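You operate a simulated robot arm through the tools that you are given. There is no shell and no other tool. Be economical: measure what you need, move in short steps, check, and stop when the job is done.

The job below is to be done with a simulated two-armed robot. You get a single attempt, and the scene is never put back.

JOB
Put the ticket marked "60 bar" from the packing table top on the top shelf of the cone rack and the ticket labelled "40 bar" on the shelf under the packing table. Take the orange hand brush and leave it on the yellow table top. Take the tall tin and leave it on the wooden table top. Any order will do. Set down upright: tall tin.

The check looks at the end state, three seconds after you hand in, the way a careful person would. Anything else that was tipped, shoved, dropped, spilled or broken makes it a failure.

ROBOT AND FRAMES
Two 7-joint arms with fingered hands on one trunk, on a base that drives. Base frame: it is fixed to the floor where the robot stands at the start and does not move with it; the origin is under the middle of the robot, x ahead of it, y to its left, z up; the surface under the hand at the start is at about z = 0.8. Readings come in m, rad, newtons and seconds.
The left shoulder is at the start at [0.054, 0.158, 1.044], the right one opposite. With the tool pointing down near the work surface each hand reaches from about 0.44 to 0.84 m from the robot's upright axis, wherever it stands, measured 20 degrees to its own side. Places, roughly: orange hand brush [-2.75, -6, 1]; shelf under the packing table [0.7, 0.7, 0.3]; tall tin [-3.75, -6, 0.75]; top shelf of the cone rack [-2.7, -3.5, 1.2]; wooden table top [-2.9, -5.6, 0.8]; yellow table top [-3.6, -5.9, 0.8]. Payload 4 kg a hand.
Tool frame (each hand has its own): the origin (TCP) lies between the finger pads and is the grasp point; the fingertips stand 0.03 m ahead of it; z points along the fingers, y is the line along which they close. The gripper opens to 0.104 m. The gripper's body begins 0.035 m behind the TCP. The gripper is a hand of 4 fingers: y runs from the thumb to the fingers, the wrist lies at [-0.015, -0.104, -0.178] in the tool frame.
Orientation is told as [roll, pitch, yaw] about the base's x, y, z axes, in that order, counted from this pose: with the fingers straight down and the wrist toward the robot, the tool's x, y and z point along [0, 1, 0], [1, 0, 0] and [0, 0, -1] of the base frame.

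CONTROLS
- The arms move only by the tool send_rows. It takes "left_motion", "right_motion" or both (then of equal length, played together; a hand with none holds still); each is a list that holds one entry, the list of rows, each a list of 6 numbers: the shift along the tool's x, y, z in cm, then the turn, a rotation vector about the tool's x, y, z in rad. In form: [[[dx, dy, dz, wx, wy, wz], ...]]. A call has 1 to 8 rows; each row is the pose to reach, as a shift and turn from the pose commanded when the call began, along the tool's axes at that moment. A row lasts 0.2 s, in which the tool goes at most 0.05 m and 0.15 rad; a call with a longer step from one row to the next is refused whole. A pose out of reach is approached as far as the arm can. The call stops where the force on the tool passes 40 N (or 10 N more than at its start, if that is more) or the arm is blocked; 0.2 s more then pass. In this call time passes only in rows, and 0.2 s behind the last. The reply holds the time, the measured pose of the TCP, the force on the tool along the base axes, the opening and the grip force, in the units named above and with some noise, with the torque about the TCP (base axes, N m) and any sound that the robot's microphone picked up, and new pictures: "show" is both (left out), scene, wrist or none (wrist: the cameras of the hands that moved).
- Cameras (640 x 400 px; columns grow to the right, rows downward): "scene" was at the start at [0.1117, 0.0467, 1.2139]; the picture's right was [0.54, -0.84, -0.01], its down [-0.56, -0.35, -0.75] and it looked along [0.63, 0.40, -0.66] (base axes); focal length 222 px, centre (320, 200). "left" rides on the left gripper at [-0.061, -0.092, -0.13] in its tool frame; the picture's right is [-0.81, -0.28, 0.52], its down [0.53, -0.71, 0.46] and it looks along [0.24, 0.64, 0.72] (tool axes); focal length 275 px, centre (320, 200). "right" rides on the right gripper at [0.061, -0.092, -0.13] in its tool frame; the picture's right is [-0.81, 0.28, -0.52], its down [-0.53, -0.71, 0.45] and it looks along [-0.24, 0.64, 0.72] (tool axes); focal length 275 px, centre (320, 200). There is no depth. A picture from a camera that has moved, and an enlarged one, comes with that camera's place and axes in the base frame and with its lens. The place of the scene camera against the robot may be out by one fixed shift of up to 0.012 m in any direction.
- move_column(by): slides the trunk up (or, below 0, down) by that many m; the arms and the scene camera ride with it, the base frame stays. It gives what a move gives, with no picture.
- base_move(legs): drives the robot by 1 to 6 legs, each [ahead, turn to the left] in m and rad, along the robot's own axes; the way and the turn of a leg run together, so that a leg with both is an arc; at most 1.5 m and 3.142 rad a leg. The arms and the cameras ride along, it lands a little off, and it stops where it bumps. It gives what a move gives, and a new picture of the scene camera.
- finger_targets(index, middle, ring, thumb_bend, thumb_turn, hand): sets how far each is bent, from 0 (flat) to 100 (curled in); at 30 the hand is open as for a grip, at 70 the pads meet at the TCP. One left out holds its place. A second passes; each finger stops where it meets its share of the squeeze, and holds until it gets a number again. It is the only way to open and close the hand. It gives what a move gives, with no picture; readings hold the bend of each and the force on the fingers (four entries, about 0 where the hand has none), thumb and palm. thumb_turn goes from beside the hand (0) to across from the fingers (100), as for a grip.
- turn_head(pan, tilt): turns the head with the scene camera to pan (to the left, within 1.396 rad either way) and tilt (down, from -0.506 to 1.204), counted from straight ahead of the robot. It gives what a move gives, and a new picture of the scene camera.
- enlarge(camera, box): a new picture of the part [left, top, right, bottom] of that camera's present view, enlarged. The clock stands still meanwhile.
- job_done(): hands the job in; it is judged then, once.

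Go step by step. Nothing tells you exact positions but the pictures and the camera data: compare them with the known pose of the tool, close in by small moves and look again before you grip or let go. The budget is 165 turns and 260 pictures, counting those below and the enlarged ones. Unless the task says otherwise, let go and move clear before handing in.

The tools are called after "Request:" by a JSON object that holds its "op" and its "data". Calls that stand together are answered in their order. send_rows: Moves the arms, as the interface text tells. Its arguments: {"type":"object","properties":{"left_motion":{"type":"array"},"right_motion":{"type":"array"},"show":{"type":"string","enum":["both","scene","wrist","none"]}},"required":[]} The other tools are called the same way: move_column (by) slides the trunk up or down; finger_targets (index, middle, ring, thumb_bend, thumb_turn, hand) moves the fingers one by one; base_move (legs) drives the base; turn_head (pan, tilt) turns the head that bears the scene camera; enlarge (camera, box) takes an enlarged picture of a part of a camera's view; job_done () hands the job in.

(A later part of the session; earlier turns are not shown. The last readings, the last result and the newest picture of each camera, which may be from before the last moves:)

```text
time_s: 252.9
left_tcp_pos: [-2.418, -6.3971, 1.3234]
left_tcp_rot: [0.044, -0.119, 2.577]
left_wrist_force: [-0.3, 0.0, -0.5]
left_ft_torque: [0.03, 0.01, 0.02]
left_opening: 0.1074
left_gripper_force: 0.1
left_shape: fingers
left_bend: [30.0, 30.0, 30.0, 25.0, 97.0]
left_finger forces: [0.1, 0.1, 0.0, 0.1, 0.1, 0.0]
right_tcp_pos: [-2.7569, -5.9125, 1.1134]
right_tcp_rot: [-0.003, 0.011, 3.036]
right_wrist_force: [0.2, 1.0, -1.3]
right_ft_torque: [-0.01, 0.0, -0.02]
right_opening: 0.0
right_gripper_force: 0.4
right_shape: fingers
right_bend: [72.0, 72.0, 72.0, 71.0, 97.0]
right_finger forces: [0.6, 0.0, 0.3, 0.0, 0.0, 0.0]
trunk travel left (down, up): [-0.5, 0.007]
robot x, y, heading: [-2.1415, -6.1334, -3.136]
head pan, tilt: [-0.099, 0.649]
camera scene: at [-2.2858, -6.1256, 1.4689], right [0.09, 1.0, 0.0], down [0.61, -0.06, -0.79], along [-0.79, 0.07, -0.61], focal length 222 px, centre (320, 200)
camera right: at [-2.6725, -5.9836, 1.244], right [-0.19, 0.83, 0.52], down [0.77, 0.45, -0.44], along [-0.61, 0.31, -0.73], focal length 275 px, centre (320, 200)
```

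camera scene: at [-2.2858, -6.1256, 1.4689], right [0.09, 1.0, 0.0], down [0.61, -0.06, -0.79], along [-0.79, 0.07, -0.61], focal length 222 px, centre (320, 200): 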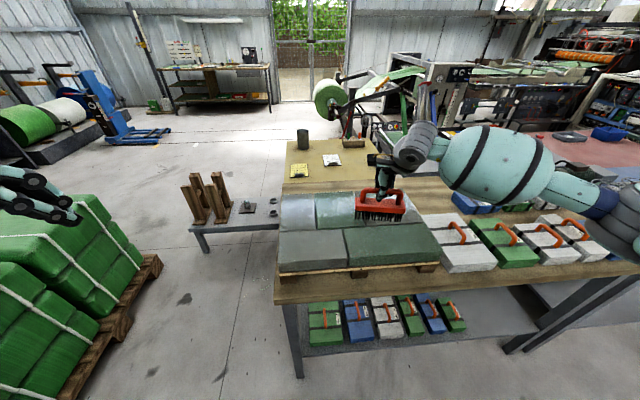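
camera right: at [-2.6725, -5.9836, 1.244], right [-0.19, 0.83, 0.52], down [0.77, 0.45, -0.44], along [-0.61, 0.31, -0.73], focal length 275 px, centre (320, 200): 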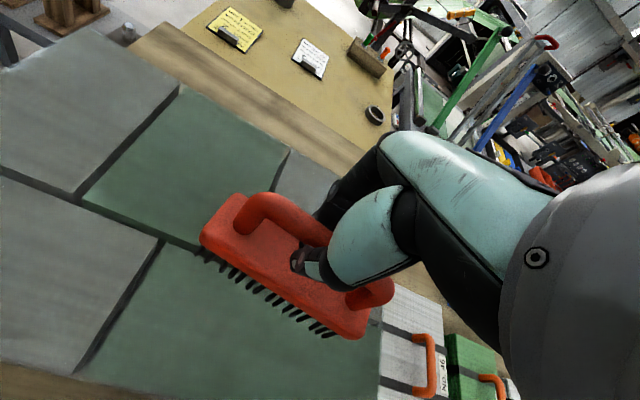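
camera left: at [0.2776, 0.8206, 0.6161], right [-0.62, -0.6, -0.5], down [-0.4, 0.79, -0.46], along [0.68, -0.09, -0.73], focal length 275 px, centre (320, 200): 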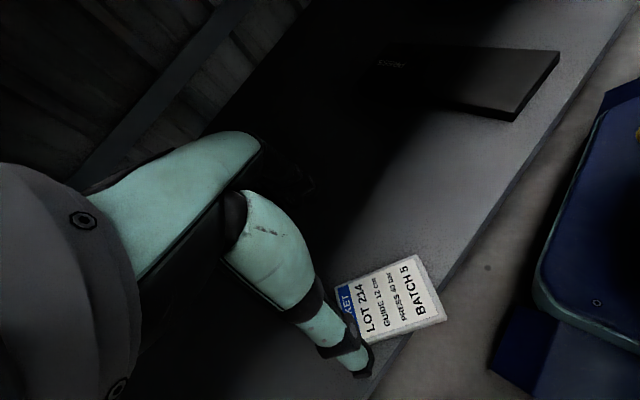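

The fingers met under the handle bar and are only hooking it. I set the brush back, open, rise about 2.3 cm and grip the bar itself.

Request:
{"op": "send_rows", "data": {"right_motion": [[[0, 0, 2, 0, 0, 0], [0, 0, 4, 0, 0, 0], [0, 0, 6, 0, 0, 0]]], "show": "none"}}

Request:
{"op": "finger_targets", "data": {"hand": "right", "index": 45, "middle": 45, "ring": 45, "thumb_bend": 40}}

Request:
{"op": "send_rows", "data": {"right_motion": [[[0, 0, -1.2, 0, 0, 0], [0, 0, -2.4, 0, 0, 0]]], "show": "wrist"}}

Request:
{"op": "finger_targets", "data": {"hand": "right", "index": 72, "middle": 72, "ring": 72, "thumb_bend": 72}}

```text
time_s: 253.7
left_tcp_pos: [-2.4197, -6.3978, 1.3236]
left_tcp_rot: [0.041, -0.118, 2.576]
left_wrist_force: [-0.5, -0.2, -0.6]
left_ft_torque: [0.0, 0.03, -0.01]
left_opening: 0.1074
left_gripper_force: 0.1
left_shape: fingers
left_bend: [30.0, 30.0, 30.0, 25.0, 97.0]
left_finger forces: [0.0, 0.1, 0.0, 0.0, 0.1, 0.0]
right_tcp_pos: [-2.7581, -5.9144, 1.0518]
right_tcp_rot: [-0.003, 0.013, 3.034]
right_wrist_force: [0.9, 0.2, 0.2]
right_ft_torque: [0.03, 0.02, -0.03]
right_opening: 0.0001
right_gripper_force: 0.1
right_shape: fingers
right_bend: [72.0, 72.0, 72.0, 71.0, 97.0]
right_finger forces: [0.1, 0.0, 0.0, 0.0, 0.4, 0.0]
trunk travel left (down, up): [-0.5, 0.007]
robot x, y, heading: [-2.1443, -6.1314, -3.136]
head pan, tilt: [-0.099, 0.649]
```

```text
time_s: 254.7
left_tcp_pos: [-2.417, -6.3975, 1.323]
left_tcp_rot: [0.043, -0.117, 2.578]
left_wrist_force: [0.3, -0.1, 0.3]
left_ft_torque: [0.03, -0.02, -0.02]
left_opening: 0.1071
left_gripper_force: 0.0
left_shape: fingers
left_bend: [30.0, 30.0, 30.0, 25.0, 97.0]
left_finger forces: [0.1, 0.1, 0.0, 0.0, 0.1, 0.1]
right_tcp_pos: [-2.7577, -5.9134, 1.0523]
right_tcp_rot: [-0.002, 0.013, 3.036]
right_wrist_force: [-0.1, 0.8, -0.2]
right_ft_torque: [0.01, -0.02, -0.01]
right_opening: 0.071
right_gripper_force: 0.0
right_shape: fingers
right_bend: [45.0, 45.0, 45.0, 40.0, 97.0]
right_finger forces: [0.0, 0.1, 0.0, 0.0, 0.0, 0.0]
trunk travel left (down, up): [-0.5, 0.007]
robot x, y, heading: [-2.1471, -6.1351, -3.136]
head pan, tilt: [-0.099, 0.649]
```

```text
time_s: 255.3
left_tcp_pos: [-2.4185, -6.3977, 1.3232]
left_tcp_rot: [0.041, -0.116, 2.575]
left_wrist_force: [0.3, 0.0, 0.9]
left_ft_torque: [-0.02, -0.05, 0.01]
left_opening: 0.1072
left_gripper_force: 0.0
left_shape: fingers
left_bend: [30.0, 30.0, 30.0, 25.0, 97.0]
left_finger forces: [0.0, 0.1, 0.1, 0.0, 0.0, 0.0]
right_tcp_pos: [-2.7578, -5.9127, 1.0763]
right_tcp_rot: [-0.002, 0.011, 3.033]
right_wrist_force: [0.2, 0.2, 0.5]
right_ft_torque: [-0.04, 0.02, -0.02]
right_opening: 0.071
right_gripper_force: 0.0
right_shape: fingers
right_bend: [45.0, 45.0, 45.0, 40.0, 97.0]
right_finger forces: [0.1, 0.0, 0.1, 0.0, 0.0, 0.1]
trunk travel left (down, up): [-0.5, 0.007]
robot x, y, heading: [-2.1498, -6.1374, -3.136]
head pan, tilt: [-0.099, 0.649]
camera right: at [-2.6736, -5.9846, 1.208], right [-0.19, 0.83, 0.52], down [0.77, 0.45, -0.45], along [-0.61, 0.31, -0.73], focal length 275 px, centre (320, 200)
```

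right: 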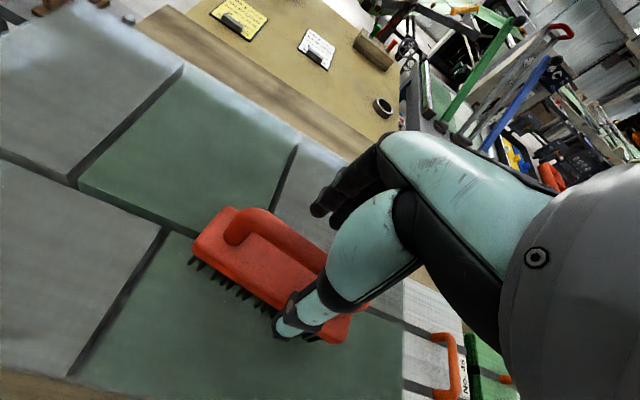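

```text
time_s: 256.3
left_tcp_pos: [-2.4189, -6.3956, 1.3239]
left_tcp_rot: [0.044, -0.117, 2.575]
left_wrist_force: [-0.8, 0.4, -0.1]
left_ft_torque: [-0.01, -0.02, 0.0]
left_opening: 0.1071
left_gripper_force: 0.1
left_shape: fingers
left_bend: [30.0, 30.0, 30.0, 25.0, 97.0]
left_finger forces: [0.1, 0.0, 0.1, 0.1, 0.1, 0.0]
right_tcp_pos: [-2.7573, -5.9144, 1.0768]
right_tcp_rot: [-0.002, 0.012, 3.033]
right_wrist_force: [0.2, 0.3, 0.0]
right_ft_torque: [-0.05, 0.01, -0.01]
right_opening: 0.0121
right_gripper_force: 7.3
right_shape: fingers
right_bend: [71.0, 71.0, 72.0, 65.0, 97.0]
right_finger forces: [4.9, 2.0, 0.1, 0.0, 7.1, 0.0]
trunk travel left (down, up): [-0.5, 0.007]
robot x, y, heading: [-2.1424, -6.1352, -3.134]
head pan, tilt: [-0.099, 0.649]
```

The bar is gripped. I squeeze a bit more and lift.

Request:
{"op": "finger_targets", "data": {"hand": "right", "index": 85, "middle": 85, "ring": 85, "thumb_bend": 80}}

Request:
{"op": "send_rows", "data": {"right_motion": [[[0, 0, -2, 0, 0, 0], [0, 0, -6, 0, 0, 0], [0, 0, -10, 0, 0, 0], [0, 0, -14, 0, 0, 0], [0, 0, -18, 0, 0, 0], [0, -3, -21, 0, 0, 0]]], "show": "both"}}

```text
time_s: 257.3
left_tcp_pos: [-2.4198, -6.3969, 1.3225]
left_tcp_rot: [0.042, -0.117, 2.575]
left_wrist_force: [0.1, 0.8, 0.5]
left_ft_torque: [0.0, 0.02, -0.03]
left_opening: 0.1074
left_gripper_force: 0.0
left_shape: fingers
left_bend: [30.0, 30.0, 30.0, 25.0, 97.0]
left_finger forces: [0.0, 0.0, 0.1, 0.1, 0.0, 0.0]
right_tcp_pos: [-2.7578, -5.9126, 1.0762]
right_tcp_rot: [-0.002, 0.012, 3.032]
right_wrist_force: [0.7, 0.4, -1.0]
right_ft_torque: [0.02, 0.02, 0.0]
right_opening: 0.0103
right_gripper_force: 11.3
right_shape: fingers
right_bend: [73.0, 85.0, 85.0, 72.0, 97.0]
right_finger forces: [11.4, 0.1, 0.0, 0.0, 11.2, 0.1]
trunk travel left (down, up): [-0.5, 0.007]
robot x, y, heading: [-2.1432, -6.1342, -3.133]
head pan, tilt: [-0.099, 0.649]
```

```text
time_s: 258.7
left_tcp_pos: [-2.4176, -6.3959, 1.3247]
left_tcp_rot: [0.042, -0.119, 2.577]
left_wrist_force: [0.0, -0.1, 0.0]
left_ft_torque: [0.0, 0.05, -0.02]
left_opening: 0.1074
left_gripper_force: 0.1
left_shape: fingers
left_bend: [30.0, 30.0, 30.0, 25.0, 97.0]
left_finger forces: [0.1, 0.0, 0.0, 0.1, 0.1, 0.0]
right_tcp_pos: [-2.7286, -5.9183, 1.2909]
right_tcp_rot: [-0.005, 0.013, 3.035]
right_wrist_force: [0.1, 0.4, -1.1]
right_ft_torque: [0.01, -0.01, 0.0]
right_opening: 0.0106
right_gripper_force: 10.6
right_shape: fingers
right_bend: [73.0, 85.0, 85.0, 72.0, 97.0]
right_finger forces: [11.2, 0.1, 0.0, 0.0, 11.0, 0.1]
trunk travel left (down, up): [-0.5, 0.007]
robot x, y, heading: [-2.1478, -6.1333, -3.134]
head pan, tilt: [-0.099, 0.649]
camera scene: at [-2.2844, -6.1256, 1.469], right [0.09, 1.0, 0.0], down [0.61, -0.06, -0.79], along [-0.79, 0.07, -0.61], focal length 222 px, centre (320, 200)
camera right: at [-2.6443, -5.9889, 1.4224], right [-0.19, 0.83, 0.52], down [0.77, 0.45, -0.45], along [-0.61, 0.31, -0.73], focal length 275 px, centre (320, 200)
```

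scene: 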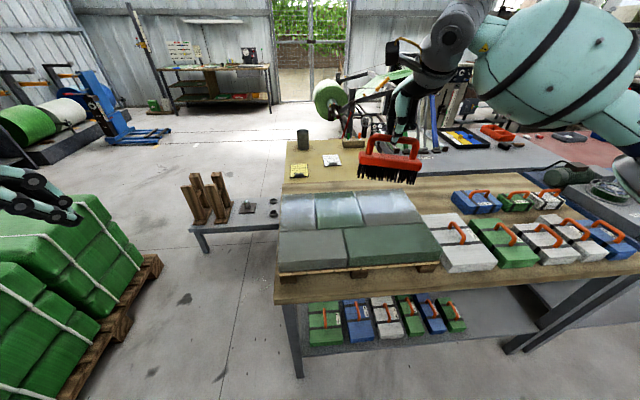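
right: 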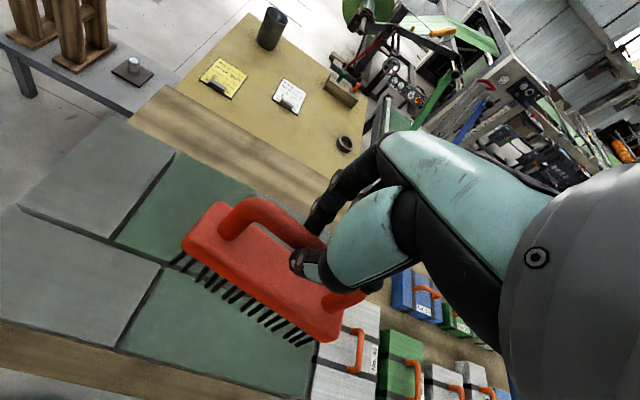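

The brush is held. Now I drive around the south side of the wooden table to a station near the yellow table: back up, go around, then face it.

Request:
{"op": "base_move", "data": {"legs": [[-0.2, 0], [0, 1.0], [0.7, 0], [0, -1.0]]}}

Request:
{"op": "turn_head", "data": {"pan": 0.0, "tilt": 0.6}}

```text
time_s: 269.9
left_tcp_pos: [-2.5901, -6.9893, 1.3256]
left_tcp_rot: [0.035, -0.088, 2.568]
left_wrist_force: [0.5, 0.7, 0.4]
left_ft_torque: [0.04, 0.0, -0.02]
left_opening: 0.1074
left_gripper_force: 0.0
left_shape: fingers
left_bend: [30.0, 30.0, 30.0, 25.0, 97.0]
left_finger forces: [0.0, 0.0, 0.1, 0.0, 0.0, 0.0]
right_tcp_pos: [-2.9075, -6.5131, 1.2897]
right_tcp_rot: [-0.003, 0.011, 3.05]
right_wrist_force: [0.8, 0.3, -0.8]
right_ft_torque: [0.04, -0.04, -0.01]
right_opening: 0.01
right_gripper_force: 10.3
right_shape: fingers
right_bend: [73.0, 85.0, 85.0, 72.0, 97.0]
right_finger forces: [10.8, 0.0, 0.0, 0.0, 10.6, 0.0]
trunk travel left (down, up): [-0.5, 0.007]
robot x, y, heading: [-2.3175, -6.7293, -3.126]
head pan, tilt: [-0.099, 0.649]
camera scene: at [-2.4601, -6.722, 1.4688], right [0.08, 1.0, 0.0], down [0.61, -0.05, -0.79], along [-0.79, 0.06, -0.62], focal length 222 px, centre (320, 200)
```

scene: 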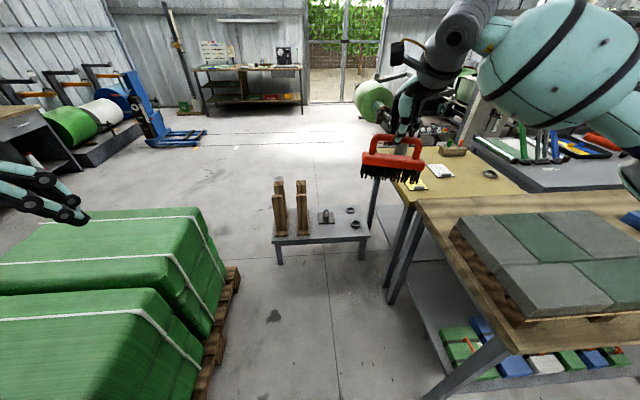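

```text
time_s: 270.5
left_tcp_pos: [-2.5775, -6.9899, 1.3292]
left_tcp_rot: [0.039, -0.101, 2.572]
left_wrist_force: [0.7, -0.6, -1.2]
left_ft_torque: [0.02, -0.02, 0.01]
left_opening: 0.1075
left_gripper_force: 0.0
left_shape: fingers
left_bend: [30.0, 30.0, 30.0, 25.0, 97.0]
left_finger forces: [0.0, 0.0, 0.1, 0.0, 0.2, 0.0]
right_tcp_pos: [-2.8943, -6.5141, 1.2953]
right_tcp_rot: [-0.003, 0.002, 3.049]
right_wrist_force: [-0.5, -0.2, -1.5]
right_ft_torque: [0.04, -0.01, -0.01]
right_opening: 0.0096
right_gripper_force: 11.2
right_shape: fingers
right_bend: [73.0, 85.0, 85.0, 72.0, 97.0]
right_finger forces: [11.4, 0.1, 0.0, 0.1, 11.1, 0.1]
trunk travel left (down, up): [-0.5, 0.007]
robot x, y, heading: [-2.3205, -6.7306, -3.121]
head pan, tilt: [0.0, 0.6]
camera scene: at [-2.4632, -6.7307, 1.4729], right [-0.02, 1.0, 0.0], down [0.58, 0.01, -0.82], along [-0.82, -0.02, -0.58], focal length 222 px, centre (320, 200)
```

scene: 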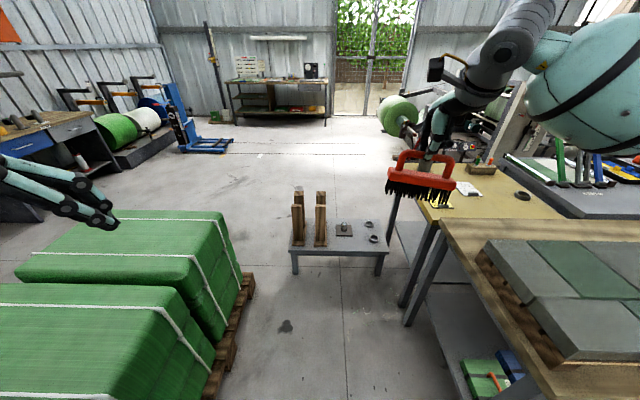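

The bench's near edge is at x ≈ -3.54, so there's room. I drive to the station.

Request:
{"op": "base_move", "data": {"legs": [[0.79, 0], [0, -1.24]]}}

Request:
{"op": "turn_head", "data": {"pan": 0.3, "tilt": 0.7}}

```text
time_s: 278.6
left_tcp_pos: [-3.4371, -6.5789, 1.3356]
left_tcp_rot: [0.035, -0.086, 1.316]
left_wrist_force: [0.9, -0.4, -0.2]
left_ft_torque: [0.03, -0.01, 0.0]
left_opening: 0.1072
left_gripper_force: 0.0
left_shape: fingers
left_bend: [30.0, 30.0, 30.0, 25.0, 97.0]
left_finger forces: [0.0, 0.0, 0.0, 0.1, 0.0, 0.0]
right_tcp_pos: [-3.0819, -6.1314, 1.2959]
right_tcp_rot: [-0.002, 0.001, 1.799]
right_wrist_force: [0.0, 0.3, -1.0]
right_ft_torque: [0.03, -0.05, -0.02]
right_opening: 0.0099
right_gripper_force: 10.2
right_shape: fingers
right_bend: [73.0, 85.0, 85.0, 72.0, 97.0]
right_finger forces: [10.5, 0.1, 0.0, 0.0, 10.3, 0.1]
trunk travel left (down, up): [-0.5, 0.007]
robot x, y, heading: [-3.1121, -6.7498, 1.912]
head pan, tilt: [0.0, 0.6]
camera scene: at [-3.1644, -6.6148, 1.4731], right [0.94, 0.34, 0.0], down [0.19, -0.54, -0.82], along [-0.28, 0.77, -0.58], focal length 222 px, centre (320, 200)
```

scene: 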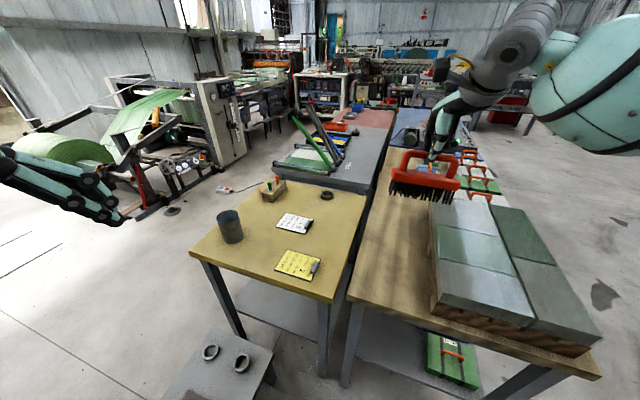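

```text
time_s: 279.4
left_tcp_pos: [-3.4302, -6.5925, 1.3363]
left_tcp_rot: [0.042, -0.098, 1.313]
left_wrist_force: [0.4, 0.2, 0.2]
left_ft_torque: [0.01, 0.01, -0.02]
left_opening: 0.1074
left_gripper_force: 0.0
left_shape: fingers
left_bend: [30.0, 30.0, 30.0, 25.0, 97.0]
left_finger forces: [0.1, 0.0, 0.0, 0.1, 0.1, 0.0]
right_tcp_pos: [-3.0755, -6.1458, 1.3027]
right_tcp_rot: [-0.002, -0.012, 1.799]
right_wrist_force: [0.5, -0.1, -0.9]
right_ft_torque: [0.03, -0.02, 0.01]
right_opening: 0.0098
right_gripper_force: 11.2
right_shape: fingers
right_bend: [73.0, 85.0, 85.0, 72.0, 97.0]
right_finger forces: [11.2, 0.1, 0.0, 0.0, 10.9, 0.0]
trunk travel left (down, up): [-0.5, 0.007]
robot x, y, heading: [-3.1105, -6.7466, 1.915]
head pan, tilt: [0.3, 0.7]
camera scene: at [-3.1847, -6.63, 1.4646], right [0.8, 0.6, 0.0], down [0.39, -0.52, -0.76], along [-0.46, 0.6, -0.65], focal length 222 px, centre (320, 200)
```

scene: 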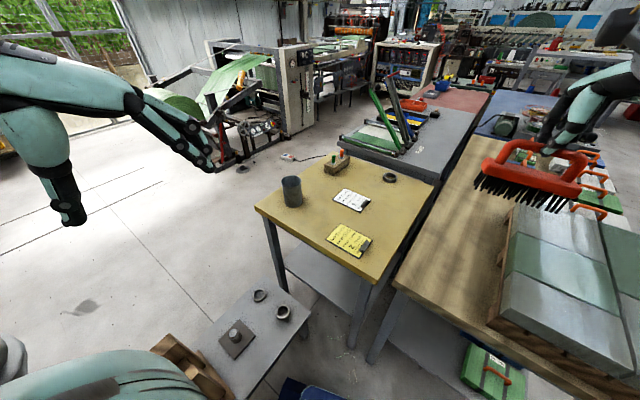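

I now have a clear map: yellow table x -3.83..-3.27, y -6.235..-5.57, z ≈ 0.81; tin at about (-3.736, -6.117), 0.08 wide and 0.12 high. A free spot for the brush is around (-3.37, -5.83). I move forward.

Request:
{"op": "base_move", "data": {"legs": [[0.21, 0]]}}

Request:
{"op": "enlarge", "data": {"camera": "scene", "box": [230, 140, 470, 290]}}

```text
time_s: 281.1
left_tcp_pos: [-3.5053, -6.4012, 1.3399]
left_tcp_rot: [0.024, -0.072, 1.314]
left_wrist_force: [-0.5, 1.8, 0.3]
left_ft_torque: [-0.1, -0.06, -0.04]
left_opening: 0.1073
left_gripper_force: 0.0
left_shape: fingers
left_bend: [30.0, 30.0, 30.0, 25.0, 97.0]
left_finger forces: [0.1, 0.0, 0.0, 0.1, 0.1, 0.0]
right_tcp_pos: [-3.1508, -5.9521, 1.2946]
right_tcp_rot: [-0.004, 0.004, 1.806]
right_wrist_force: [-0.5, 2.1, -2.4]
right_ft_torque: [-0.08, -0.02, 0.0]
right_opening: 0.0099
right_gripper_force: 10.7
right_shape: fingers
right_bend: [73.0, 85.0, 85.0, 72.0, 97.0]
right_finger forces: [11.4, 0.1, 0.1, 0.0, 10.5, 0.1]
trunk travel left (down, up): [-0.5, 0.007]
robot x, y, heading: [-3.1765, -6.5688, 1.9]
head pan, tilt: [0.3, 0.7]
camera scene: at [-3.2501, -6.4527, 1.4642], right [0.81, 0.59, 0.0], down [0.38, -0.53, -0.75], along [-0.45, 0.61, -0.66], focal length 222 px, centre (320, 200)
```

scene: 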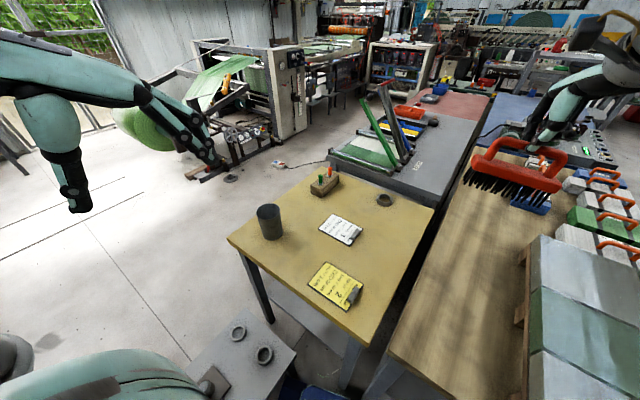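

```text
2.67 times, centred on (350, 215) of scene
camera zoom: at [-3.2501, -6.4527, 1.4642], right [0.81, 0.59, 0.0], down [0.38, -0.53, -0.75], along [-0.45, 0.61, -0.66], focal length 593 px, centre (240, 160)
```

zoom: 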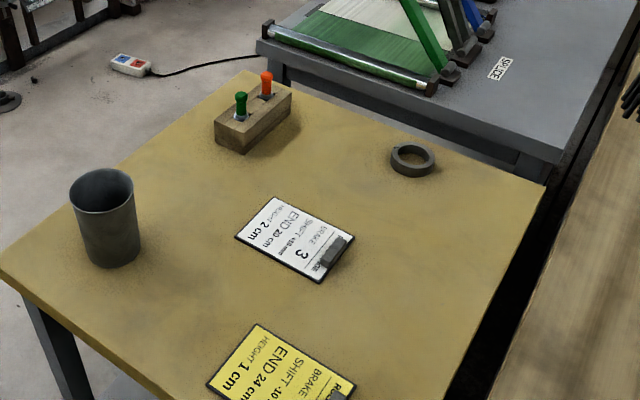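

The tin is an open cup and the free spot is confirmed near (-3.37, -5.83). I move the brush over it.

Request:
{"op": "send_rows", "data": {"right_motion": [[[3, 2.8, 0, 0, 0, 0], [6.1, 5.6, 0, 0, 0, 0], [9.2, 8.4, 0, 0, 0, 0], [12.3, 11.2, 0, 0, 0, 0], [15.4, 14, 0, 0, 0, 0], [18.5, 17, 0, 0, 0, 0]]], "show": "both"}}

```text
time_s: 282.5
left_tcp_pos: [-3.502, -6.4175, 1.3417]
left_tcp_rot: [0.029, -0.086, 1.314]
left_wrist_force: [-0.4, -0.1, -0.4]
left_ft_torque: [0.02, -0.04, 0.01]
left_opening: 0.1069
left_gripper_force: 0.1
left_shape: fingers
left_bend: [30.0, 30.0, 30.0, 25.0, 98.0]
left_finger forces: [0.0, 0.0, 0.0, 0.0, 0.1, 0.1]
right_tcp_pos: [-3.3698, -5.8456, 1.3016]
right_tcp_rot: [-0.007, -0.008, 1.807]
right_wrist_force: [-0.2, 1.1, -1.4]
right_ft_torque: [0.03, -0.05, 0.0]
right_opening: 0.0097
right_gripper_force: 10.5
right_shape: fingers
right_bend: [73.0, 85.0, 85.0, 72.0, 97.0]
right_finger forces: [11.0, 0.0, 0.0, 0.0, 10.4, 0.0]
trunk travel left (down, up): [-0.5, 0.007]
robot x, y, heading: [-3.1775, -6.5712, 1.897]
head pan, tilt: [0.3, 0.7]
camera scene: at [-3.2482, -6.4675, 1.4655], right [0.81, 0.59, 0.0], down [0.38, -0.52, -0.76], along [-0.45, 0.62, -0.65], focal length 222 px, centre (320, 200)
camera right: at [-3.4064, -5.9516, 1.4311], right [0.72, 0.45, 0.52], down [0.69, -0.56, -0.46], along [0.09, 0.69, -0.72], focal length 275 px, centre (320, 200)
```

scene: 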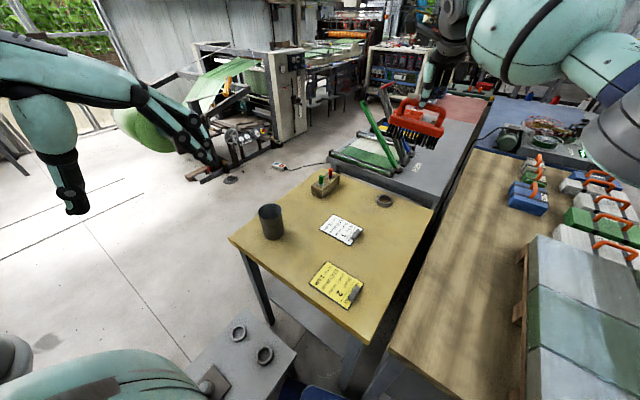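
right: 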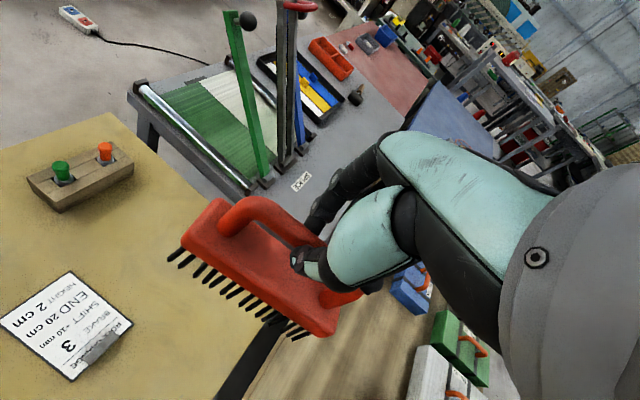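

Good margins. I lower the trunk 0.2 m, then check.

Request:
{"op": "move_column", "data": {"by": -0.2}}

Request:
{"op": "send_rows", "data": {"right_motion": [[[0, 0.8, 3, 0, 0, 0], [0, 1.2, 6, 0, 0, 0], [0, 1.2, 9, 0, 0, 0], [0, 1.2, 11, 0, 0, 0]]], "show": "both"}}

```text
time_s: 284.7
left_tcp_pos: [-3.5001, -6.4174, 1.1426]
left_tcp_rot: [0.035, -0.084, 1.312]
left_wrist_force: [-0.4, -0.4, 0.4]
left_ft_torque: [-0.03, 0.01, 0.0]
left_opening: 0.1071
left_gripper_force: 0.0
left_shape: fingers
left_bend: [30.0, 30.0, 30.0, 25.0, 98.0]
left_finger forces: [0.0, 0.1, 0.0, 0.1, 0.0, 0.1]
right_tcp_pos: [-3.3643, -5.847, 1.1028]
right_tcp_rot: [-0.002, -0.01, 1.804]
right_wrist_force: [-0.2, 0.1, -2.2]
right_ft_torque: [0.02, 0.0, 0.01]
right_opening: 0.0098
right_gripper_force: 10.8
right_shape: fingers
right_bend: [73.0, 85.0, 85.0, 72.0, 97.0]
right_finger forces: [10.9, 0.0, 0.0, 0.0, 10.6, 0.1]
trunk travel left (down, up): [-0.3, 0.207]
robot x, y, heading: [-3.1798, -6.5681, 1.896]
head pan, tilt: [0.3, 0.7]
```

```text
time_s: 285.7
left_tcp_pos: [-3.4995, -6.417, 1.1434]
left_tcp_rot: [0.033, -0.086, 1.312]
left_wrist_force: [-0.7, 0.1, -0.5]
left_ft_torque: [0.03, -0.03, 0.03]
left_opening: 0.1074
left_gripper_force: 0.1
left_shape: fingers
left_bend: [30.0, 30.0, 30.0, 25.0, 98.0]
left_finger forces: [0.0, 0.0, 0.0, 0.0, 0.0, 0.0]
right_tcp_pos: [-3.3643, -5.8355, 0.9913]
right_tcp_rot: [-0.002, -0.008, 1.805]
right_wrist_force: [0.3, 0.0, -0.4]
right_ft_torque: [0.03, 0.02, -0.01]
right_opening: 0.0096
right_gripper_force: 10.7
right_shape: fingers
right_bend: [73.0, 85.0, 85.0, 72.0, 97.0]
right_finger forces: [10.9, 0.0, 0.1, 0.0, 10.4, 0.1]
trunk travel left (down, up): [-0.3, 0.207]
robot x, y, heading: [-3.1803, -6.5711, 1.901]
head pan, tilt: [0.3, 0.7]
camera scene: at [-3.2441, -6.4681, 1.2656], right [0.81, 0.59, 0.0], down [0.38, -0.52, -0.76], along [-0.45, 0.62, -0.65], focal length 222 px, centre (320, 200)
camera right: at [-3.4027, -5.9402, 1.1205], right [0.72, 0.45, 0.52], down [0.68, -0.57, -0.46], along [0.09, 0.69, -0.72], focal length 275 px, centre (320, 200)
```

scene: 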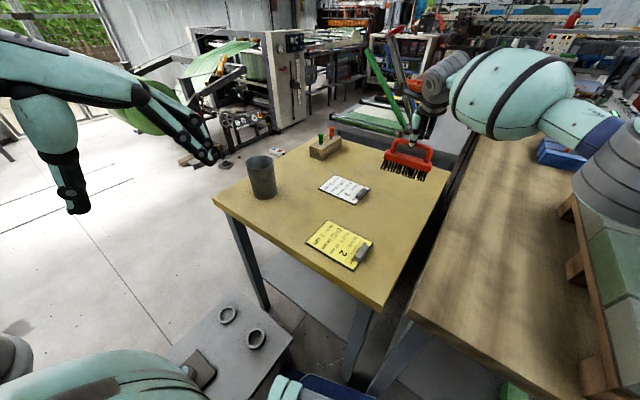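
right: 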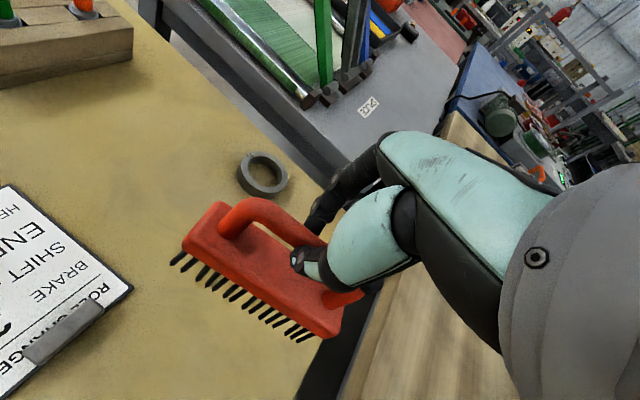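

All clear beneath. I lower the brush slowly to contact.

Request:
{"op": "send_rows", "data": {"right_motion": [[[0, 0, 1, 0, 0, 0], [0, 0, 2, 0, 0, 0], [0, 0, 3, 0, 0, 0], [0, 0, 3.6, 0, 0, 0], [0, 0, 4.2, 0, 0, 0], [0, 0, 4.8, 0, 0, 0], [0, 0, 5.4, 0, 0, 0], [0, 0, 6, 0, 0, 0]]], "show": "both"}}

```text
time_s: 287.5
left_tcp_pos: [-3.4996, -6.4172, 1.1426]
left_tcp_rot: [0.033, -0.086, 1.313]
left_wrist_force: [0.1, 1.0, -0.5]
left_ft_torque: [0.02, -0.01, 0.02]
left_opening: 0.1072
left_gripper_force: 0.1
left_shape: fingers
left_bend: [30.0, 30.0, 30.0, 25.0, 98.0]
left_finger forces: [0.0, 0.1, 0.1, 0.0, 0.1, 0.0]
right_tcp_pos: [-3.3678, -5.8338, 0.9322]
right_tcp_rot: [-0.001, -0.009, 1.806]
right_wrist_force: [-0.4, 0.3, -1.5]
right_ft_torque: [-0.03, -0.01, 0.01]
right_opening: 0.0095
right_gripper_force: 10.5
right_shape: fingers
right_bend: [73.0, 85.0, 85.0, 72.0, 97.0]
right_finger forces: [10.8, 0.0, 0.1, 0.1, 10.5, 0.1]
trunk travel left (down, up): [-0.3, 0.207]
robot x, y, heading: [-3.1771, -6.5714, 1.899]
head pan, tilt: [0.3, 0.7]
camera scene: at [-3.2439, -6.4685, 1.2657], right [0.81, 0.59, 0.0], down [0.38, -0.52, -0.76], along [-0.45, 0.62, -0.65], focal length 222 px, centre (320, 200)
camera right: at [-3.4046, -5.9385, 1.0616], right [0.72, 0.45, 0.52], down [0.68, -0.56, -0.46], along [0.09, 0.69, -0.72], focal length 275 px, centre (320, 200)
```

scene: 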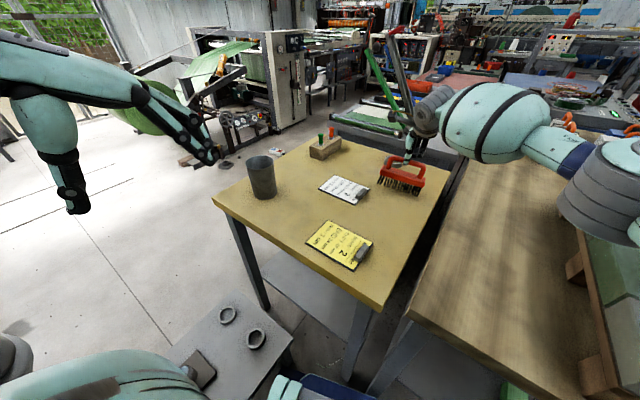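
right: 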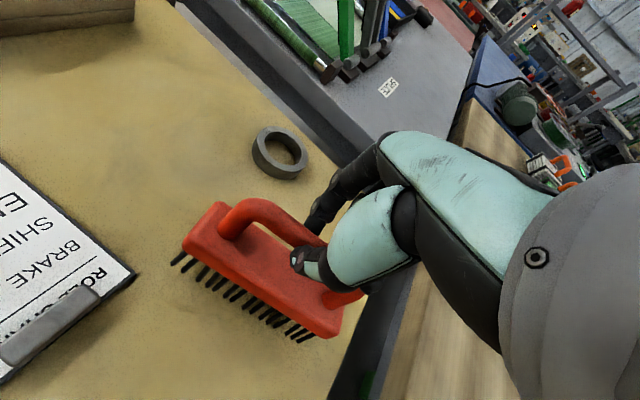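

Request:
{"op": "send_rows", "data": {"right_motion": [[[0, 0, 0.5, 0, 0, 0], [0, 0, 1, 0, 0, 0], [0, 0, 1.5, 0, 0, 0], [0, 0, 2, 0, 0, 0], [0, 0, 2.5, 0, 0, 0], [0, 0, 3, 0, 0, 0]]], "show": "both"}}

```text
time_s: 288.9
left_tcp_pos: [-3.4991, -6.4208, 1.1441]
left_tcp_rot: [0.035, -0.087, 1.312]
left_wrist_force: [0.1, -0.1, 0.3]
left_ft_torque: [0.01, 0.01, -0.01]
left_opening: 0.1073
left_gripper_force: 0.0
left_shape: fingers
left_bend: [30.0, 30.0, 30.0, 25.0, 98.0]
left_finger forces: [0.1, 0.0, 0.0, 0.0, 0.0, 0.0]
right_tcp_pos: [-3.3679, -5.8355, 0.9065]
right_tcp_rot: [-0.001, -0.018, 1.807]
right_wrist_force: [1.4, -3.9, 19.6]
right_ft_torque: [0.08, -0.22, 0.05]
right_opening: 0.0
right_gripper_force: 16.8
right_shape: fingers
right_bend: [74.0, 87.0, 85.0, 74.0, 97.0]
right_finger forces: [5.6, 17.9, 1.7, 0.0, 8.9, 0.1]
trunk travel left (down, up): [-0.3, 0.207]
robot x, y, heading: [-3.1782, -6.5682, 1.897]
head pan, tilt: [0.3, 0.7]
camera scene: at [-3.2429, -6.4726, 1.2662], right [0.81, 0.59, 0.0], down [0.38, -0.52, -0.77], along [-0.45, 0.62, -0.64], focal length 222 px, centre (320, 200)
camera right: at [-3.4043, -5.941, 1.035], right [0.73, 0.45, 0.52], down [0.68, -0.56, -0.47], along [0.09, 0.69, -0.71], focal length 275 px, centre (320, 200)
```

scene: 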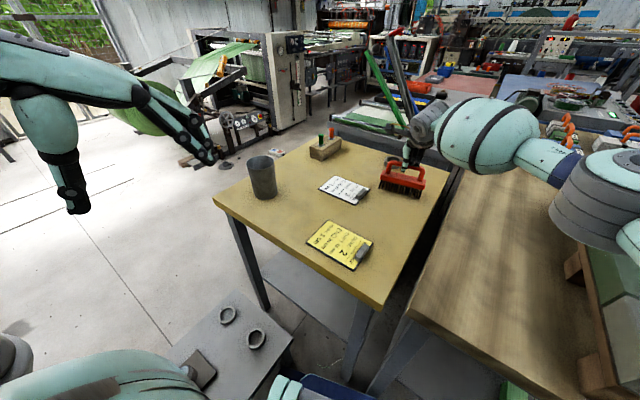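
right: 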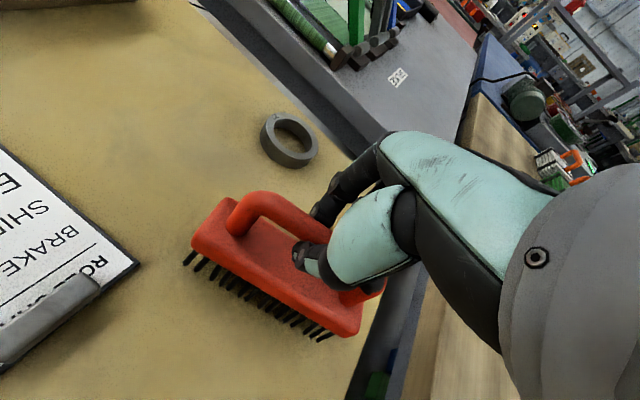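

The bristles are on the table. I ease up a few mm, open and retreat upward.

Request:
{"op": "send_rows", "data": {"right_motion": [[[0, 0, -0.6, 0, 0, 0]]], "show": "none"}}

Request:
{"op": "finger_targets", "data": {"hand": "right", "index": 38, "middle": 38, "ring": 38, "thumb_bend": 30}}

Request:
{"op": "send_rows", "data": {"right_motion": [[[0, 0, -2, 0, 0, 0], [0, 0, -5, 0, 0, 0], [0, 0, -9, 0, 0, 0], [0, 0, -13, 0, 0, 0], [0, 0, -17, 0, 0, 0], [0, 0, -21, 0, 0, 0]]], "show": "both"}}

```text
time_s: 289.3
left_tcp_pos: [-3.4993, -6.4186, 1.1442]
left_tcp_rot: [0.033, -0.084, 1.314]
left_wrist_force: [0.4, -0.1, -0.4]
left_ft_torque: [-0.04, 0.0, -0.01]
left_opening: 0.1075
left_gripper_force: 0.0
left_shape: fingers
left_bend: [30.0, 30.0, 30.0, 25.0, 98.0]
left_finger forces: [0.1, 0.1, 0.1, 0.1, 0.0, 0.1]
right_tcp_pos: [-3.3673, -5.8356, 0.9057]
right_tcp_rot: [-0.004, -0.007, 1.806]
right_wrist_force: [0.3, -0.7, 8.0]
right_ft_torque: [0.03, -0.2, -0.04]
right_opening: 0.0002
right_gripper_force: 14.4
right_shape: fingers
right_bend: [74.0, 87.0, 85.0, 74.0, 97.0]
right_finger forces: [7.8, 12.1, 0.1, 0.1, 9.0, 0.0]
trunk travel left (down, up): [-0.3, 0.207]
robot x, y, heading: [-3.1693, -6.568, 1.895]
head pan, tilt: [0.3, 0.7]
```

```text
time_s: 290.3
left_tcp_pos: [-3.5005, -6.417, 1.1429]
left_tcp_rot: [0.034, -0.084, 1.313]
left_wrist_force: [0.1, 0.4, -0.4]
left_ft_torque: [-0.03, -0.02, 0.01]
left_opening: 0.107
left_gripper_force: 0.1
left_shape: fingers
left_bend: [30.0, 30.0, 30.0, 25.0, 98.0]
left_finger forces: [0.0, 0.1, 0.0, 0.0, 0.0, 0.0]
right_tcp_pos: [-3.3682, -5.8316, 0.9061]
right_tcp_rot: [-0.002, -0.007, 1.803]
right_wrist_force: [-0.2, -0.1, -0.4]
right_ft_torque: [-0.07, -0.01, -0.01]
right_opening: 0.0929
right_gripper_force: 0.0
right_shape: fingers
right_bend: [38.0, 38.0, 38.0, 30.0, 97.0]
right_finger forces: [0.1, 0.0, 0.1, 0.0, 0.0, 0.1]
trunk travel left (down, up): [-0.3, 0.207]
robot x, y, heading: [-3.179, -6.5688, 1.895]
head pan, tilt: [0.3, 0.7]
```

```text
time_s: 291.7
left_tcp_pos: [-3.5004, -6.4185, 1.1421]
left_tcp_rot: [0.033, -0.085, 1.315]
left_wrist_force: [0.3, -0.2, -0.3]
left_ft_torque: [0.01, 0.02, 0.0]
left_opening: 0.1072
left_gripper_force: 0.0
left_shape: fingers
left_bend: [30.0, 30.0, 30.0, 25.0, 98.0]
left_finger forces: [0.0, 0.0, 0.0, 0.1, 0.0, 0.0]
right_tcp_pos: [-3.3699, -5.8369, 1.1173]
right_tcp_rot: [-0.004, -0.01, 1.806]
right_wrist_force: [-0.2, -0.8, -0.2]
right_ft_torque: [0.03, 0.0, 0.0]
right_opening: 0.0928
right_gripper_force: 0.1
right_shape: fingers
right_bend: [38.0, 38.0, 38.0, 30.0, 97.0]
right_finger forces: [0.0, 0.1, 0.1, 0.0, 0.0, 0.0]
trunk travel left (down, up): [-0.3, 0.207]
robot x, y, heading: [-3.1743, -6.5744, 1.897]
head pan, tilt: [0.3, 0.7]
camera scene: at [-3.2447, -6.4708, 1.2659], right [0.81, 0.59, 0.0], down [0.38, -0.52, -0.76], along [-0.45, 0.62, -0.65], focal length 222 px, centre (320, 200)
camera right: at [-3.4063, -5.942, 1.2476], right [0.72, 0.45, 0.52], down [0.68, -0.56, -0.46], along [0.09, 0.69, -0.72], focal length 275 px, centre (320, 200)
```

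scene: 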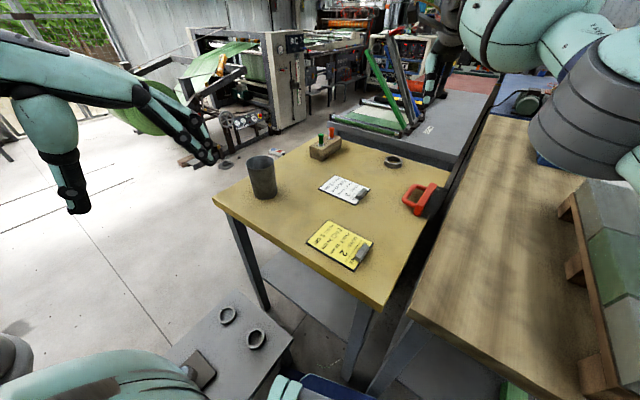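
right: 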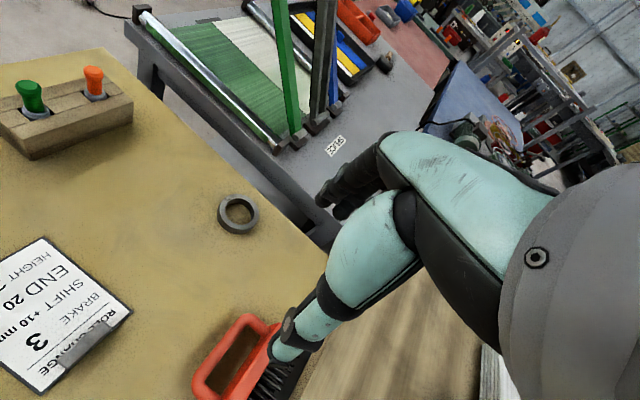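

The brush tipped onto its side when released and lies near the right edge. I zoom in to see whether it's stable.

Request:
{"op": "enlarge", "data": {"camera": "scene", "box": [360, 150, 480, 230]}}

Request:
{"op": "send_rows", "data": {"right_motion": [[[-4, 0, 0, 0, 0, 0], [-8, -3, 0, 0, 0, 0], [-12, -6, 0, 0, 0, 0]]], "show": "wrist"}}

```text
5.00 times, centred on (420, 190) of scene
camera zoom: at [-3.2447, -6.4708, 1.2659], right [0.81, 0.59, 0.0], down [0.38, -0.52, -0.76], along [-0.45, 0.62, -0.65], focal length 1112 px, centre (-180, 250)
```

zoom: 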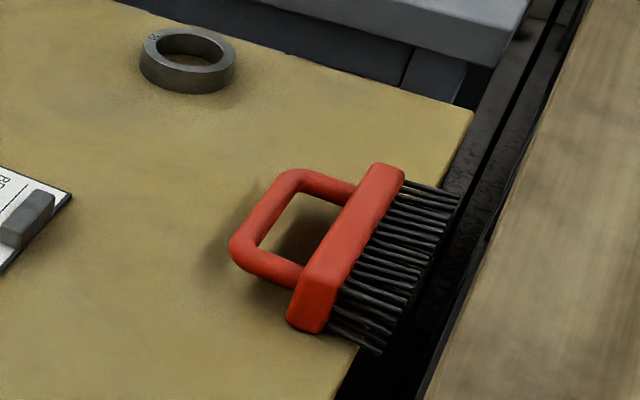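

```text
time_s: 292.5
left_tcp_pos: [-3.4962, -6.4174, 1.1435]
left_tcp_rot: [0.035, -0.086, 1.315]
left_wrist_force: [-0.5, -0.2, -0.1]
left_ft_torque: [-0.02, 0.02, 0.0]
left_opening: 0.1072
left_gripper_force: 0.1
left_shape: fingers
left_bend: [30.0, 30.0, 30.0, 25.0, 98.0]
left_finger forces: [0.1, 0.1, 0.0, 0.1, 0.0, 0.0]
right_tcp_pos: [-3.2349, -5.8676, 1.1175]
right_tcp_rot: [-0.001, -0.009, 1.804]
right_wrist_force: [0.2, -0.5, -0.9]
right_ft_torque: [0.02, 0.01, 0.02]
right_opening: 0.093
right_gripper_force: 0.0
right_shape: fingers
right_bend: [38.0, 38.0, 38.0, 30.0, 97.0]
right_finger forces: [0.0, 0.0, 0.0, 0.0, 0.0, 0.1]
trunk travel left (down, up): [-0.3, 0.207]
robot x, y, heading: [-3.1737, -6.5701, 1.895]
head pan, tilt: [0.3, 0.7]
camera right: at [-3.2708, -5.9721, 1.2466], right [0.73, 0.45, 0.52], down [0.68, -0.57, -0.46], along [0.09, 0.69, -0.72], focal length 275 px, centre (320, 200)
```

right: 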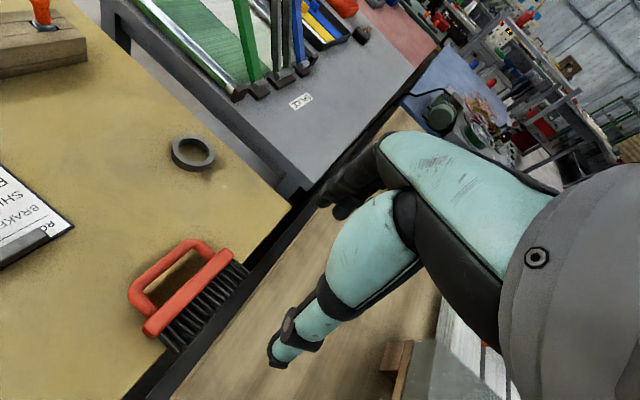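

The brush lies flat on the yellow top, but its bristles overhang the edge. I'll nudge it inward with the open fingertips from the bristle side. First I position the hand to the right of it.

Request:
{"op": "send_rows", "data": {"right_motion": [[[-3.2, -1.8, 0, 0, 0, 0.08], [-6.4, -3.6, 0, 0, 0, 0.16], [-9.5, -5.5, 0, 0, 0, 0.235], [-9.5, -5.5, 4.5, 0, 0, 0.235], [-9.5, -5.5, 9, 0, 0, 0.235], [-9.5, -5.5, 13.5, 0, 0, 0.235], [-9.5, -5.5, 18, 0, 0, 0.235], [-9.5, -5.5, 22, 0, 0, 0.235]]], "show": "both"}}

```text
time_s: 294.3
left_tcp_pos: [-3.4994, -6.4178, 1.1435]
left_tcp_rot: [0.034, -0.086, 1.315]
left_wrist_force: [-0.4, -0.3, -0.1]
left_ft_torque: [0.0, 0.01, 0.0]
left_opening: 0.1074
left_gripper_force: 0.1
left_shape: fingers
left_bend: [30.0, 30.0, 30.0, 25.0, 98.0]
left_finger forces: [0.0, 0.0, 0.1, 0.1, 0.1, 0.0]
right_tcp_pos: [-3.1311, -5.8944, 0.8973]
right_tcp_rot: [0.0, -0.011, 1.571]
right_wrist_force: [-0.4, 0.3, 1.1]
right_ft_torque: [0.01, 0.01, 0.0]
right_opening: 0.0931
right_gripper_force: 0.0
right_shape: fingers
right_bend: [38.0, 38.0, 38.0, 30.0, 97.0]
right_finger forces: [0.1, 0.1, 0.1, 0.0, 0.0, 0.0]
trunk travel left (down, up): [-0.3, 0.207]
robot x, y, heading: [-3.1779, -6.5681, 1.891]
head pan, tilt: [0.3, 0.7]
camera scene: at [-3.2433, -6.4693, 1.2658], right [0.81, 0.59, 0.0], down [0.38, -0.52, -0.76], along [-0.45, 0.62, -0.65], focal length 222 px, centre (320, 200)
camera right: at [-3.1919, -5.9879, 1.0272], right [0.81, 0.27, 0.52], down [0.53, -0.71, -0.46], along [0.24, 0.65, -0.72], focal length 275 px, centre (320, 200)
```

scene: 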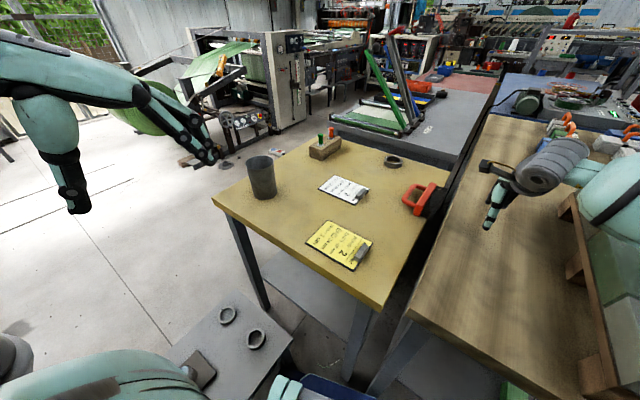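
right: 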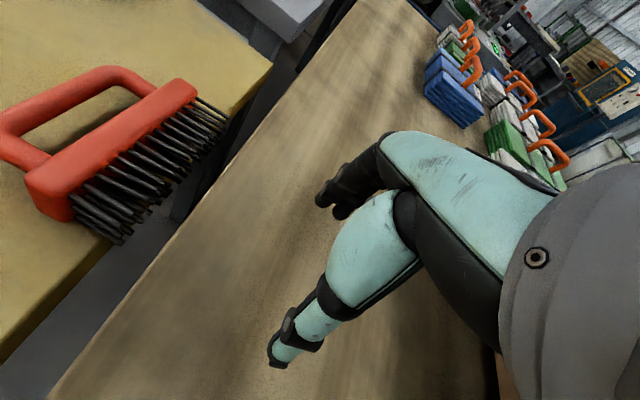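

The bristle tips are at x ≈ -3.235, centred at y ≈ -5.867. I align, lower the tips to just above table level, and approach.

Request:
{"op": "send_rows", "data": {"right_motion": [[[0, 2.7, 1.5, 0, 0, 0], [0, 2.7, 3.5, 0, 0, 0], [3, 2.7, 3.5, 0, 0, 0], [5.5, 2.7, 3.5, 0, 0, 0], [7.5, 2.7, 3.5, 0, 0, 0]]], "show": "both"}}

```text
time_s: 294.9
left_tcp_pos: [-3.4985, -6.4217, 1.1439]
left_tcp_rot: [0.035, -0.09, 1.316]
left_wrist_force: [1.2, 0.1, 0.3]
left_ft_torque: [0.01, 0.01, 0.0]
left_opening: 0.1072
left_gripper_force: 0.1
left_shape: fingers
left_bend: [30.0, 30.0, 30.0, 25.0, 98.0]
left_finger forces: [0.1, 0.1, 0.0, 0.0, 0.0, 0.1]
right_tcp_pos: [-3.1373, -5.8663, 0.8811]
right_tcp_rot: [0.011, -0.041, 1.564]
right_wrist_force: [1.4, -4.3, 17.1]
right_ft_torque: [0.72, -0.21, -0.04]
right_opening: 0.0938
right_gripper_force: 8.9
right_shape: fingers
right_bend: [38.0, 38.0, 38.0, 29.0, 98.0]
right_finger forces: [0.0, 17.5, 0.0, 0.0, 0.5, 0.0]
trunk travel left (down, up): [-0.3, 0.207]
robot x, y, heading: [-3.1801, -6.5724, 1.895]
head pan, tilt: [0.3, 0.7]
stopped in row 3 (right hand): the force on the tool passed its limit at 44 N (the readings are from after the stop); the commanded pose is now the measured one
camera scene: at [-3.2427, -6.4743, 1.2663], right [0.81, 0.59, 0.0], down [0.38, -0.52, -0.77], along [-0.45, 0.62, -0.64], focal length 222 px, centre (320, 200)
camera right: at [-3.1964, -5.9622, 1.0075], right [0.82, 0.25, 0.52], down [0.52, -0.7, -0.49], along [0.24, 0.67, -0.7], focal length 275 px, centre (320, 200)
```

scene: 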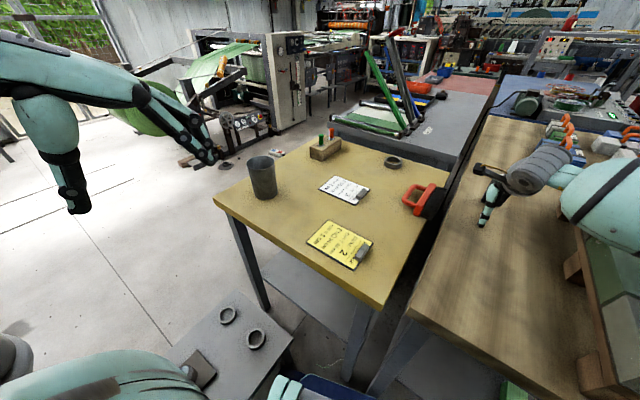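
right: 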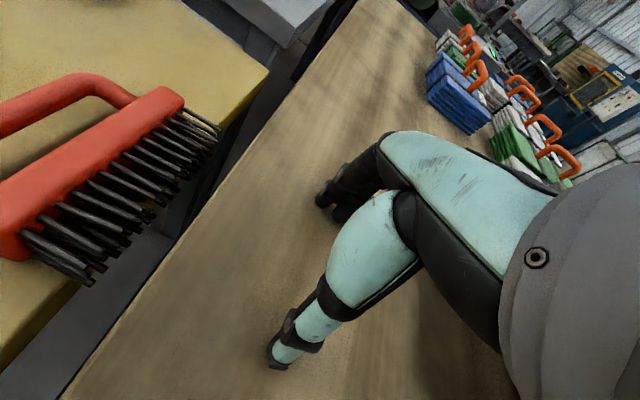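

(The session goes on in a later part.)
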